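You operate a simulated robot arm through the tools that you are given. There is no shell and no other tool. Be economical: measure what you need, move in short steps, check, and stop when the job is done.

Carry out the task below with a simulated robot arm. There is one attempt and no reset: what you move stays moved.

TASK
Put two of the small stones from the top of the sample table in the drain tray.
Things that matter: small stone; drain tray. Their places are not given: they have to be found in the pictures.

It is judged by the outcome, as a careful person would: the job done as asked, and still so three seconds after it is handed in. It fails if anything else is knocked over, pushed out of place, dropped, spilled or broken.

THE ROBOT
A 7-joint arm with a two-finger parallel gripper, fixed in place. Base frame: the origin is at the foot of the arm, x ahead of it, y to its left, z up; the work surface is at about z = 0. Lengths are in mm, angles in rad, forces in N, time in s.
With the tool pointing down near the work surface it reaches from about 220 to 580 mm from the base axis. Its first joint turns from -1.152 to 1.152 rad. Payload 2.5 kg.
Tool frame: the origin (TCP) lies between the finger pads and is the grasp point; the fingertips stand 23 mm ahead of it; z points along the fingers, y is the line along which they close. The gripper opens to 94 mm. The fingers are 38 mm wide and 10 mm thick; the gripper's body (54 by 96 mm) begins 39 mm behind the TCP.
Orientation is told as [roll, pitch, yaw] about the base's x, y, z axes, in that order, counted from this pose: with the fingers straight down and closing along the base's y, the tool's x points along the base's -x, its y along +y and its z along -z.

THE INTERFACE
- The arm moves only by the tool play_rows. Its argument "commands" is a list of rows, each a list of 2 entries, a list of its own where there are three numbers: the shift along the tool's x, y, z in mm, then the turn, a rotation vector about the tool's x, y, z in rad. In form: [[[tx, ty, tz], [wx, wy, wz]], ...]. A call has 1 to 8 rows; each row is the pose to reach, as a shift and turn from the pose commanded when the call began, along the tool's axes at that moment. "hand" is the opening, from 0 (shut) to 1 (fully open), set as the call begins (left out, the last holds). A row lasts 0.2 s, in which the tool goes at most 50 mm and 0.15 rad; a call with a longer step from one row to the next is refused whole, and so is a gripper value outside its range. A pose out of reach is approached as far as the arm can. The call stops where the force on the tool passes 40 N (or 10 N more than at its start, if that is more) or the arm is blocked; 0.2 s more then pass. The fingers move at their own pace (about 108 mm/s each) and stop on an object; they squeeze with about 44 N. The grip force told is the motor's: it shows also when the fingers shut on nothing. Time passes only in rows, and 0.2 s behind the last, so rows that repeat a pose let the fingers close. It gives the time, the measured TCP pose, the force on the tool (base axes), the opening and the grip force at its end, in the units of the frame above (readings bear some noise), and new pictures: "views" is both (left out), scene, wrist or none.
- Cameras (640 x 400 px; columns grow to the right, rows downward): "scene" is fixed at [120.4, -396.1, 562.6]; the picture's right is [0.88, -0.48, 0.00], its down [-0.23, -0.42, -0.88] and it looks along [0.42, 0.77, -0.48] (base axes); focal length 363 px, centre (320, 200). "wrist" rides on the gripper at [-39, 0, -44] in the tool frame; the picture's right is [0.00, -1.00, 0.00], its down [0.97, 0.00, -0.24] and it looks along [0.24, 0.00, 0.97] (tool axes); focal length 218 px, centre (320, 200).
- pixel_to_xyz(camera, pixels): for up to 12 pixels [column, row] of the newest picture of that camera ("zoom" is the newest enlarged one), the place [x, y, z] in the base frame of the surface seen there, good to about 2 mm, but the place of the scene camera against the robot may be out by one fixed shift of up to 18 mm in any direction. No time passes.
- zoom(camera, box): a new picture of the part [left, top, right, bottom] of that camera's present view, enlarged. No time passes.
- job_done(): hands the job in; it is judged then, once.

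Work in short steps. Measure before you move; look again where a grasp or a placing could have gone wrong, and mend it. You have 60 turns and 120 pictures in all, the two below and enlarged ones among them. Open the gripper and draw the arm clear of the work before you hand the job in, unless the task says otherwise; then end with one line.

The tools are called after "Call:" by a JSON object that holds its "name" and its "arguments". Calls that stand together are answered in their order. play_rows: Moves the arm, as the interface text tells. Its arguments: {"type":"object","properties":{"commands":{"type":"array","items":{"type":"array"}},"hand":{"type":"number"},"views":{"type":"string","enum":["both","scene","wrist","none"]}},"required":["commands"]} The other tools are called the same way: pixel_to_xyz (camera, pixels) gives the place of the surface under pixels of a picture; zoom (camera, box) takes an enlarged picture of a part of a camera's view; job_done () hands the job in.

At the start:

```text
t: 0.0
eef_pos: [306.8, 201.6, 308.6]
tool_rot: [0.0, 0.0, 0.0]
contact_force: [0.4, -0.6, -0.4]
width: 94.2
gripper_force: 0.0
```

scene: 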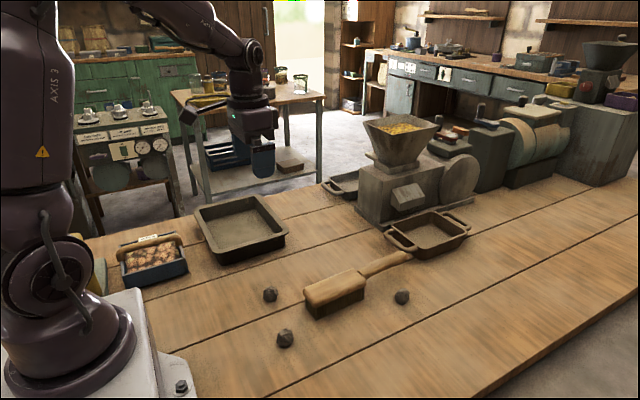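
wrist: 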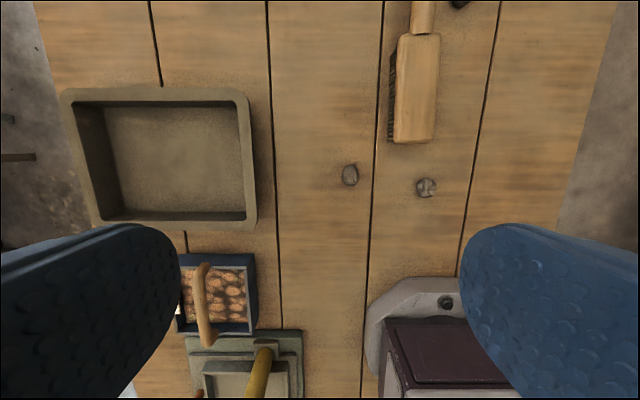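

The pictures show three stones near scene (270,294), (285,339) and (402,297), with several tray-like things. I'll enlarge the trays and stones and measure them.

Call:
{"name": "zoom", "arguments": {"camera": "scene", "box": [300, 150, 500, 275]}}

Call:
{"name": "zoom", "arguments": {"camera": "scene", "box": [80, 180, 320, 330]}}

Call:
{"name": "zoom", "arguments": {"camera": "scene", "box": [230, 250, 430, 375]}}

Call:
{"name": "pixel_to_xyz", "arguments": {"camera": "wrist", "pixels": [[349, 174], [426, 187], [460, 2], [180, 150], [160, 95], [250, 160], [90, 160], [160, 220], [300, 174], [415, 90], [225, 280]]}}

Call:
{"name": "pixel_to_xyz", "arguments": {"camera": "scene", "pixels": [[270, 292], [285, 337], [402, 295], [240, 235], [430, 233], [345, 187]]}}

```text
3.20 times, centred on (400, 212) of scene
```

zoom: 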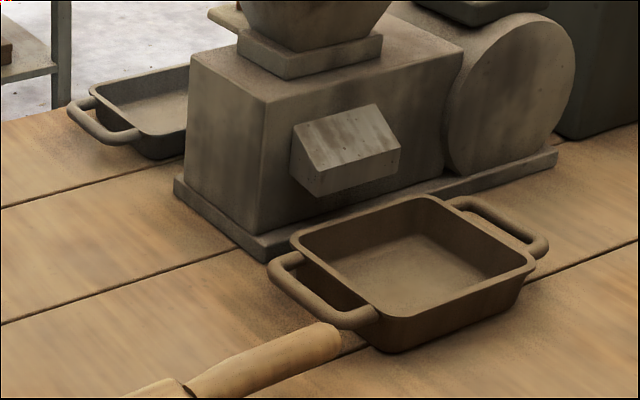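

```text
2.67 times, centred on (200, 255) of scene
```

zoom: 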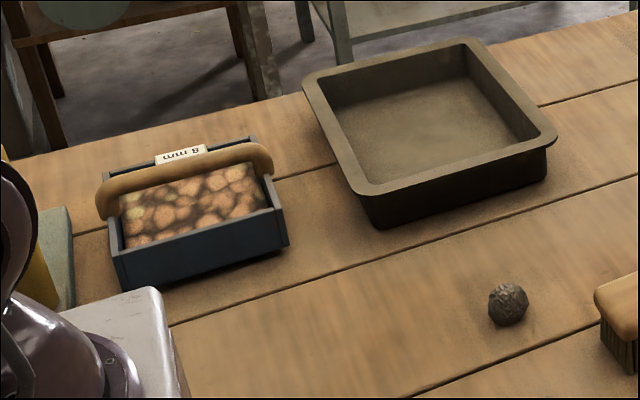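

```text
3.20 times, centred on (330, 312) of scene
```

zoom: 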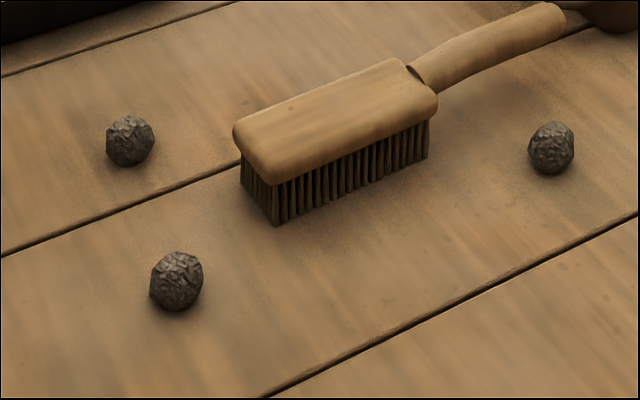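

```text
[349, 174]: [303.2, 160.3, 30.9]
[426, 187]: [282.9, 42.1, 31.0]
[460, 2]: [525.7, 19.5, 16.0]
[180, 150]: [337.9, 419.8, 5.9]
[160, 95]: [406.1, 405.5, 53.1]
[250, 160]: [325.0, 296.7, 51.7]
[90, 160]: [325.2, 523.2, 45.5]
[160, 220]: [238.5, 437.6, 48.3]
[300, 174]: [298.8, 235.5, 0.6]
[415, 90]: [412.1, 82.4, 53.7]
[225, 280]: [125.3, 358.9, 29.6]
```

```text
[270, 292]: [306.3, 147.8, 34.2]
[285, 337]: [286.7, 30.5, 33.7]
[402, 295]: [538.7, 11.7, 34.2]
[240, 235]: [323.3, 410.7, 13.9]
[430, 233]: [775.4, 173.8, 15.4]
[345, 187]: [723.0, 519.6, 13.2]
```

The reachable large tray, with its floor around (335,415) and rim at z≈52, is the free-standing drain tray. The other pans belong to the crusher. The stones are about 30 mm across; stone 1 is at about (301,158,16), so I'll go above it.

Call:
{"name": "play_rows", "arguments": {"commands": [[[1, -9, 40], [0, 0, 0]], [[3, -18, 80], [0, 0, 0]], [[4, -27, 120], [0, 0, 0]], [[5, -36, 160], [0, 0, 0]], [[6, -44, 190], [0, 0, 0]], [[6, -44, 190], [0, 0, 0]]], "hand": 1, "views": "wrist"}}

```text
t: 1.4
eef_pos: [299.3, 158.7, 117.0]
tool_rot: [0.0, 0.001, 0.001]
contact_force: [-0.4, -0.4, -0.1]
width: 94.1
gripper_force: 0.0
```

wrist: 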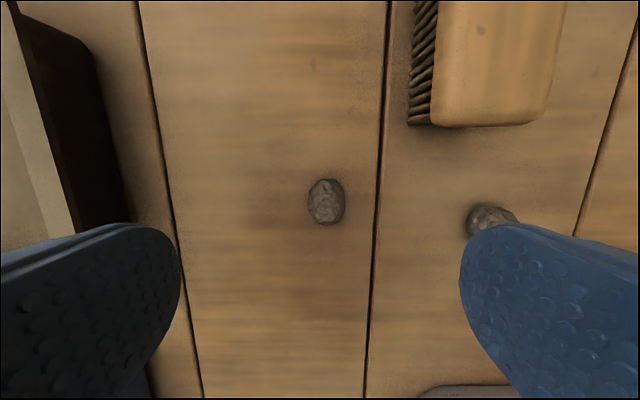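

Call:
{"name": "pixel_to_xyz", "arguments": {"camera": "wrist", "pixels": [[326, 202], [310, 202], [343, 202], [326, 182], [326, 222], [485, 218], [72, 150], [430, 122]]}}

```text
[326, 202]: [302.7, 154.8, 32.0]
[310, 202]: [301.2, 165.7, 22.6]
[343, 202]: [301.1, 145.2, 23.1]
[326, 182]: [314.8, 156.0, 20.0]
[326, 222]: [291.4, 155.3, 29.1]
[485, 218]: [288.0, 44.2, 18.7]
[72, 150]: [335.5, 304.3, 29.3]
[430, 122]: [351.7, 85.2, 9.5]
```

Stone 1 is centred at about (301,155.5) with its top at z 32. I lower to TCP z≈26 around it.

Call:
{"name": "play_rows", "arguments": {"commands": [[[-1, -3, 35], [0, 0, 0]], [[-1, -3, 65], [0, 0, 0]], [[-1, -3, 80], [0, 0, 0]], [[-1, -3, 91], [0, 0, 0]], [[-1, -3, 91], [0, 0, 0]]], "views": "wrist"}}

Call:
{"name": "play_rows", "arguments": {"commands": [[[0, 0, 0], [0, 0, 0]], [[0, 0, 0], [0, 0, 0]], [[0, 0, 0], [0, 0, 0]]], "hand": 0.1, "views": "wrist"}}

```text
t: 2.6
eef_pos: [300.6, 156.3, 26.2]
tool_rot: [0.0, 0.0, -0.001]
contact_force: [-0.4, 0.7, 1.1]
width: 94.1
gripper_force: 0.0
```

wrist: 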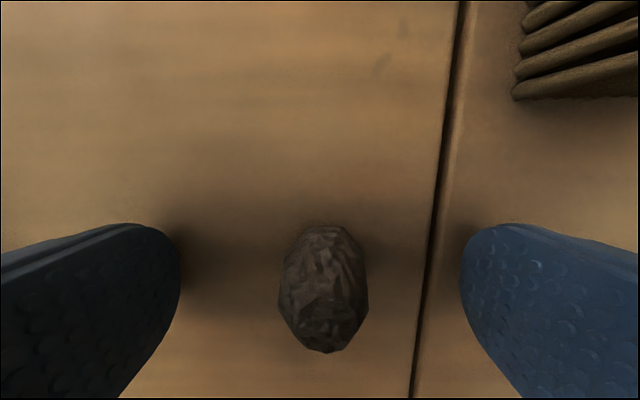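

```text
t: 3.4
eef_pos: [300.4, 155.1, 27.1]
tool_rot: [-0.001, -0.001, 0.0]
contact_force: [-0.2, 0.5, 0.1]
width: 24.5
gripper_force: 44.1
```

wrist: 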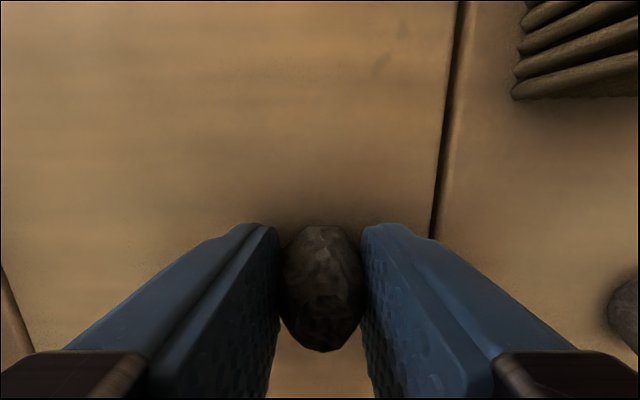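

The stone is held (opening 24.5 mm, 44 N). I lift it and move over the tray.

Call:
{"name": "play_rows", "arguments": {"commands": [[[0, 0, -35], [0, 0, 0]], [[0, 0, -75], [0, 0, 0]], [[0, 0, -115], [0, 0, 0]], [[-5, 45, -120], [0, 0, 0]], [[-10, 90, -120], [0, 0, 0]], [[-15, 135, -120], [0, 0, 0]], [[-20, 180, -120], [0, 0, 0]], [[-25, 215, -120], [0, 0, 0]]]}}

```text
t: 5.2
eef_pos: [326.3, 367.4, 146.5]
tool_rot: [0.001, -0.002, 0.001]
contact_force: [0.6, -1.0, -0.5]
width: 24.3
gripper_force: 43.3
```

scene: 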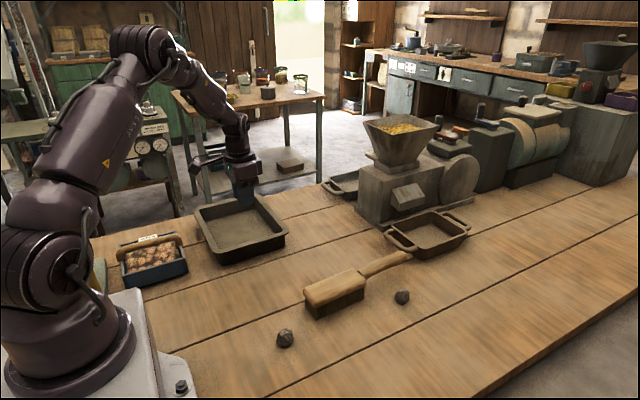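
wrist: 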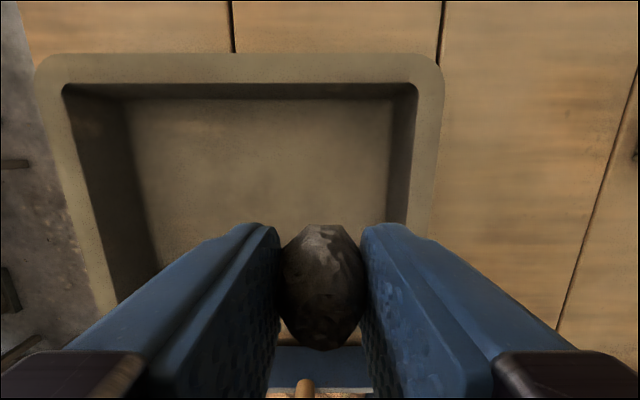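

The stone is over the tray. I measure the tray's walls and floor before lowering.

Call:
{"name": "pixel_to_xyz", "arguments": {"camera": "wrist", "pixels": [[250, 70], [250, 98], [250, 150], [400, 160], [425, 160], [388, 160], [140, 160], [75, 160], [250, 85], [410, 100]]}}

Call:
{"name": "pixel_to_xyz", "arguments": {"camera": "scene", "pixels": [[200, 212], [220, 258], [282, 235], [262, 197], [225, 250]]}}

```text
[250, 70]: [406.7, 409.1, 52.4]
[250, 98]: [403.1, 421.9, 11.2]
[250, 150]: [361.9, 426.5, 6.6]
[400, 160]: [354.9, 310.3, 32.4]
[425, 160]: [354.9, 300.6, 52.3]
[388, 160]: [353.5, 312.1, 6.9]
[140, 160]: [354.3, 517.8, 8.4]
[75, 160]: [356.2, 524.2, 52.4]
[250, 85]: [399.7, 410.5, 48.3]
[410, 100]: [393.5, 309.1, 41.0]
```

```text
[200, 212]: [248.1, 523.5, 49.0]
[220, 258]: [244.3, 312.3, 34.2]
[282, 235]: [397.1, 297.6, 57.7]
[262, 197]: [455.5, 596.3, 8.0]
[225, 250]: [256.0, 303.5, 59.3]
```

The interior spans x≈250–400, y≈312–517, with the floor at z≈7. I shift to y≈410, lower to TCP z≈34, then open partway.

Call:
{"name": "play_rows", "arguments": {"commands": [[[0, 43, 0], [0, 0, 0]], [[0, 43, 35], [0, 0, 0]], [[0, 43, 70], [0, 0, 0]], [[0, 43, 95], [0, 0, 0]], [[0, 43, 106], [0, 0, 0]], [[0, 43, 111], [0, 0, 0]], [[0, 43, 111], [0, 0, 0]]], "views": "wrist"}}

```text
t: 6.8
eef_pos: [328.2, 412.7, 36.5]
tool_rot: [-0.001, 0.0, 0.0]
contact_force: [0.3, -0.4, -0.4]
width: 24.5
gripper_force: 44.3
```

wrist: 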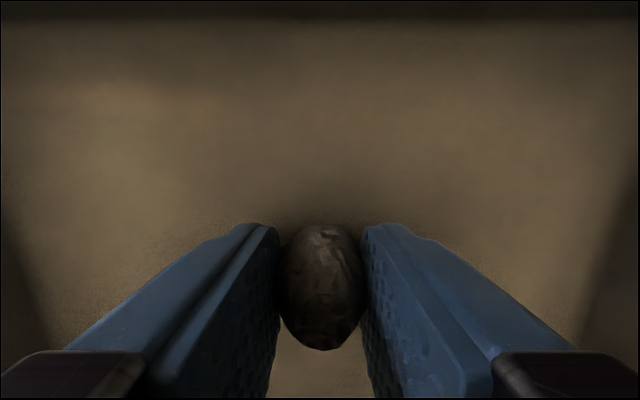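

The stone sits 2 mm or so above the floor and no contact force shows yet. I lower 2 mm more, then open partway.

Call:
{"name": "play_rows", "arguments": {"commands": [[[0, 0, 2], [0, 0, 0]], [[0, 0, 2], [0, 0, 0]]], "views": "none"}}

Call:
{"name": "play_rows", "arguments": {"commands": [[[0, 0, 0], [0, 0, 0]], [[0, 0, 0], [0, 0, 0]], [[0, 0, 0], [0, 0, 0]]], "hand": 0.5, "views": "wrist"}}

Call:
{"name": "play_rows", "arguments": {"commands": [[[0, 0, -30], [0, 0, 0]], [[0, 0, -70], [0, 0, 0]], [[0, 0, -115], [0, 0, 0]], [[0, 0, -150], [0, 0, 0]], [[0, 0, -150], [0, 0, 0]]], "views": "wrist"}}

```text
t: 7.4
eef_pos: [327.0, 412.1, 34.7]
tool_rot: [0.001, -0.001, 0.001]
contact_force: [-0.8, 0.0, -0.4]
width: 24.3
gripper_force: 44.3
```

```text
t: 8.2
eef_pos: [328.1, 412.8, 34.2]
tool_rot: [-0.001, 0.0, 0.0]
contact_force: [0.0, 0.2, 0.0]
width: 46.8
gripper_force: 0.0
```

wrist: 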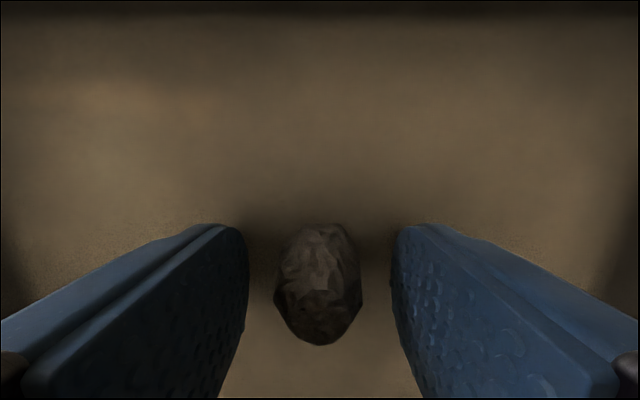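

```text
t: 9.4
eef_pos: [327.1, 414.6, 183.2]
tool_rot: [0.0, -0.001, 0.001]
contact_force: [-0.4, 0.2, -0.5]
width: 46.8
gripper_force: 0.0
```

wrist: 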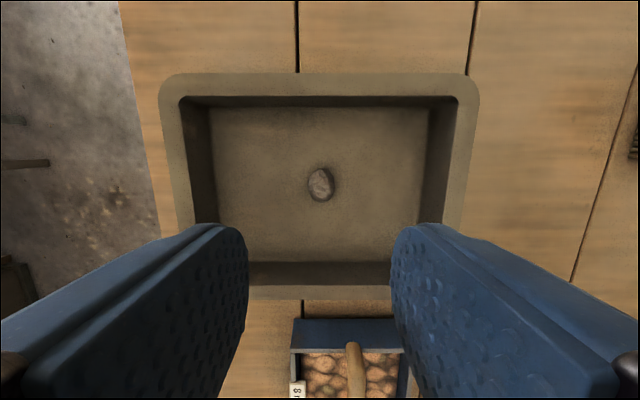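

Stone 1 rests in the tray at wrist (320,184). Now I travel to above stone 2 at about (281,40).

Call:
{"name": "play_rows", "arguments": {"commands": [[[6, -46, 0], [0, 0, 0]], [[12, -92, 0], [0, 0, 0]], [[18, -138, 0], [0, 0, 0]], [[24, -184, 0], [0, 0, 0]], [[30, -230, 0], [0, 0, 0]], [[36, -276, 10], [0, 0, 0]], [[42, -322, 20], [0, 0, 0]], [[46, -368, 30], [0, 0, 0]]], "hand": 1, "views": "none"}}

Call:
{"name": "play_rows", "arguments": {"commands": [[[0, -4, 30], [0, 0, 0]], [[0, -4, 35], [0, 0, 0]], [[0, -4, 35], [0, 0, 0]]], "views": "wrist"}}

```text
t: 11.2
eef_pos: [278.3, 44.9, 151.2]
tool_rot: [0.0, 0.001, 0.001]
contact_force: [0.2, 0.1, 0.8]
width: 94.0
gripper_force: 0.0
```

```text
t: 12.0
eef_pos: [281.2, 39.8, 118.8]
tool_rot: [0.0, 0.0, -0.001]
contact_force: [0.9, -0.2, 0.1]
width: 94.0
gripper_force: 0.2
```

wrist: 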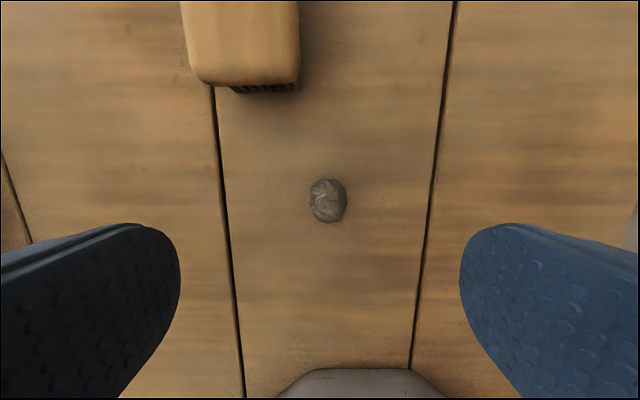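

Call:
{"name": "pixel_to_xyz", "arguments": {"camera": "wrist", "pixels": [[328, 201], [312, 201], [345, 201], [328, 182], [328, 221], [245, 80], [365, 372]]}}

```text
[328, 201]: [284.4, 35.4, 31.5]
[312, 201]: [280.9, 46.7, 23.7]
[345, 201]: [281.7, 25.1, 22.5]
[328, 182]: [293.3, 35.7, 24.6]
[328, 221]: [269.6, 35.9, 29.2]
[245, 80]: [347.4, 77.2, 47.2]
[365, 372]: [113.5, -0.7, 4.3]
```

Stone 2 is centred at about (281.5,36). The brush end at x≈345 is clear, so I lower and grasp.

Call:
{"name": "play_rows", "arguments": {"commands": [[[0, -4, 35], [0, 0, 0]], [[0, -4, 65], [0, 0, 0]], [[0, -4, 82], [0, 0, 0]], [[0, -4, 92], [0, 0, 0]], [[0, -4, 92], [0, 0, 0]]], "views": "wrist"}}

Call:
{"name": "play_rows", "arguments": {"commands": [[[0, 0, 0], [0, 0, 0]], [[0, 0, 0], [0, 0, 0]], [[0, 0, 0], [0, 0, 0]]], "hand": 0.1, "views": "wrist"}}

```text
t: 13.2
eef_pos: [280.9, 38.5, 26.5]
tool_rot: [0.0, -0.001, -0.001]
contact_force: [-0.2, 0.2, -0.1]
width: 93.9
gripper_force: 0.1
```

wrist: 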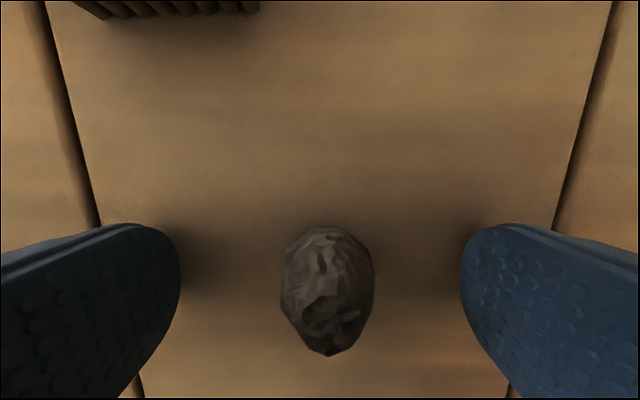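

```text
t: 14.0
eef_pos: [279.6, 38.1, 27.5]
tool_rot: [-0.001, -0.001, 0.0]
contact_force: [1.0, 0.1, -0.4]
width: 25.1
gripper_force: 44.8
```

wrist: 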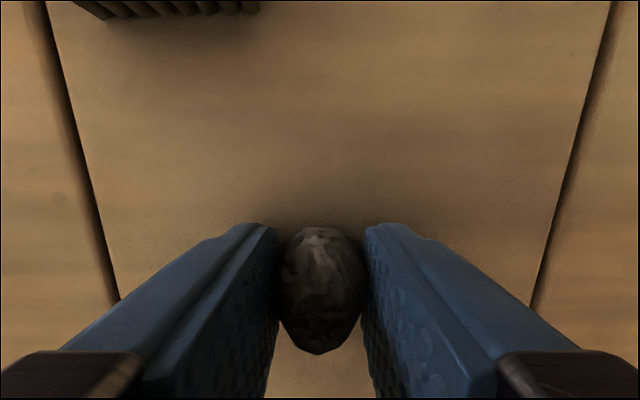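

Stone 2 is gripped (25 mm). I lift it and carry it to above (327,355) in the tray.

Call:
{"name": "play_rows", "arguments": {"commands": [[[0, 0, -40], [0, 0, 0]], [[0, 0, -85], [0, 0, 0]], [[0, 0, -130], [0, 0, 0]], [[-6, 42, -140], [0, 0, 0]], [[-12, 86, -140], [0, 0, 0]], [[-18, 130, -140], [0, 0, 0]], [[-24, 174, -140], [0, 0, 0]], [[-30, 218, -140], [0, 0, 0]]], "views": "none"}}

Call:
{"name": "play_rows", "arguments": {"commands": [[[-8, 45, 0], [0, 0, 0]], [[-17, 85, 0], [0, 0, 0]], [[-17, 99, 0], [0, 0, 0]], [[-17, 99, 0], [0, 0, 0]]]}}

```text
t: 15.8
eef_pos: [309.3, 254.4, 169.5]
tool_rot: [0.0, 0.0, 0.0]
contact_force: [-0.2, -0.2, -0.2]
width: 24.6
gripper_force: 44.5
```

```text
t: 16.8
eef_pos: [328.2, 353.9, 166.4]
tool_rot: [-0.002, 0.0, 0.0]
contact_force: [0.5, -0.4, 0.0]
width: 24.9
gripper_force: 44.5
```

scene: 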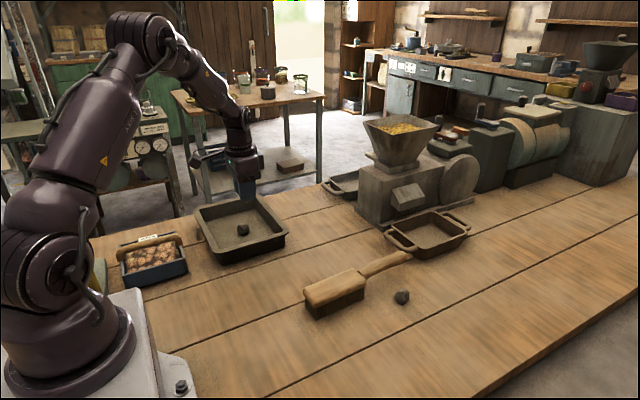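
wrist: 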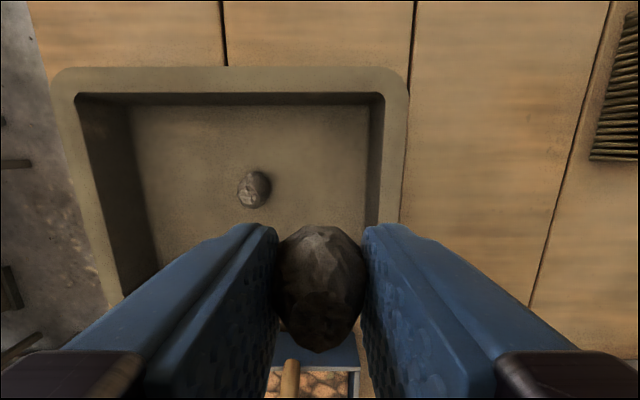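

The way down is clear: walls at y 312, stone 1 at y≈412. I lower to TCP z≈34.

Call:
{"name": "play_rows", "arguments": {"commands": [[[0, 2, 40], [0, 0, 0]], [[0, 2, 80], [0, 0, 0]], [[0, 2, 110], [0, 0, 0]], [[0, 2, 125], [0, 0, 0]], [[0, 2, 132], [0, 0, 0]], [[0, 2, 132], [0, 0, 0]]], "views": "wrist"}}

```text
t: 18.2
eef_pos: [327.8, 355.7, 34.5]
tool_rot: [0.0, 0.0, 0.0]
contact_force: [0.9, -0.1, 0.1]
width: 25.0
gripper_force: 43.9
```

wrist: 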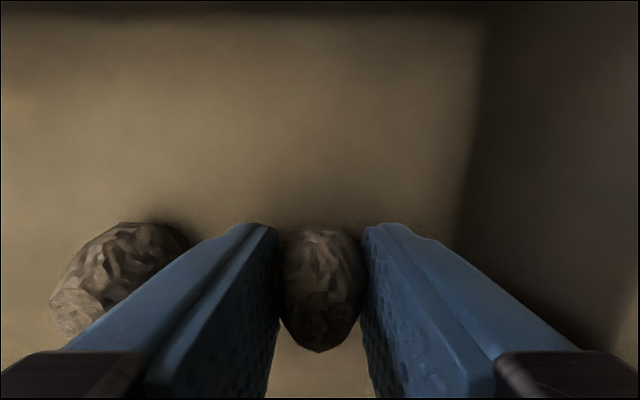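

Stone 2 is at the floor. I open partway, rise clear, and check.

Call:
{"name": "play_rows", "arguments": {"commands": [[[0, 0, 0], [0, 0, 0]], [[0, 0, 0], [0, 0, 0]], [[0, 0, 0], [0, 0, 0]]], "hand": 0.45, "views": "none"}}

Call:
{"name": "play_rows", "arguments": {"commands": [[[0, 0, -30], [0, 0, 0]], [[0, 0, -70], [0, 0, 0]], [[0, 0, -115], [0, 0, 0]], [[0, 0, -160], [0, 0, 0]], [[0, -40, -180], [0, 0, 0]], [[0, -80, -200], [0, 0, 0]], [[0, -120, -220], [0, 0, 0]], [[0, -120, -220], [0, 0, 0]]]}}

```text
t: 19.0
eef_pos: [326.9, 355.3, 35.3]
tool_rot: [0.0, 0.0, 0.001]
contact_force: [0.4, -0.4, -0.5]
width: 42.1
gripper_force: 0.0
```

```text
t: 20.8
eef_pos: [326.9, 235.0, 256.0]
tool_rot: [0.0, 0.0, -0.001]
contact_force: [-0.7, -0.7, 0.4]
width: 42.3
gripper_force: 0.0
```

scene: 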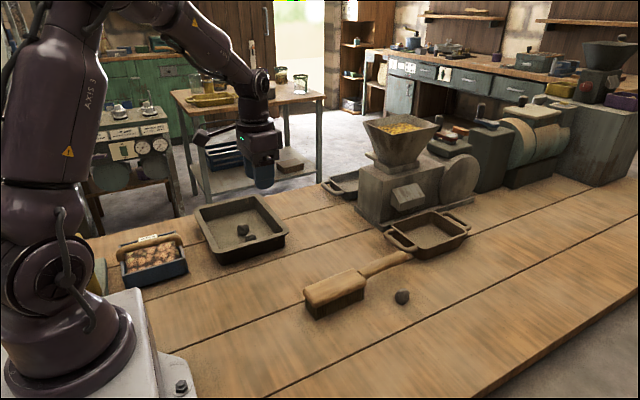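
wrist: 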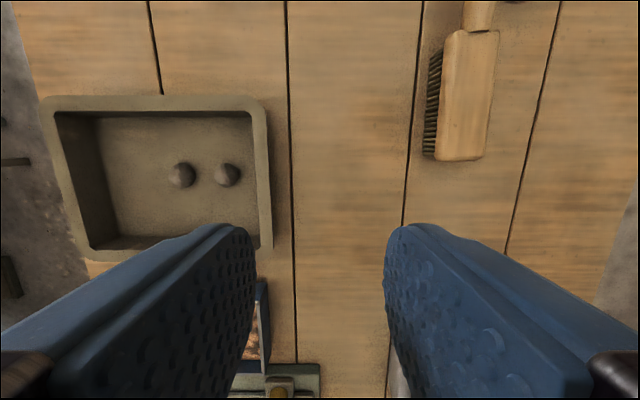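

Both stones rest in the tray at wrist (182,174) and (228,174). Everything else is where it was. I open the gripper fully and hand the job in.

Call:
{"name": "play_rows", "arguments": {"commands": [[[0, 0, 0], [0, 0, 0]], [[0, 0, 0], [0, 0, 0]]], "hand": 1, "views": "none"}}

Call:
{"name": "job_done", "arguments": {}}

```text
t: 21.4
eef_pos: [325.9, 236.1, 256.3]
tool_rot: [0.0, 0.0, -0.001]
contact_force: [0.5, -0.3, -0.7]
width: 94.1
gripper_force: 0.1
```

```text
The job is handed in.
```

Two small stones now rest in the large free-standing tray, which I took to be the drain tray since nothing labels it; the third stone and everything else were left in place, and the job is handed in.
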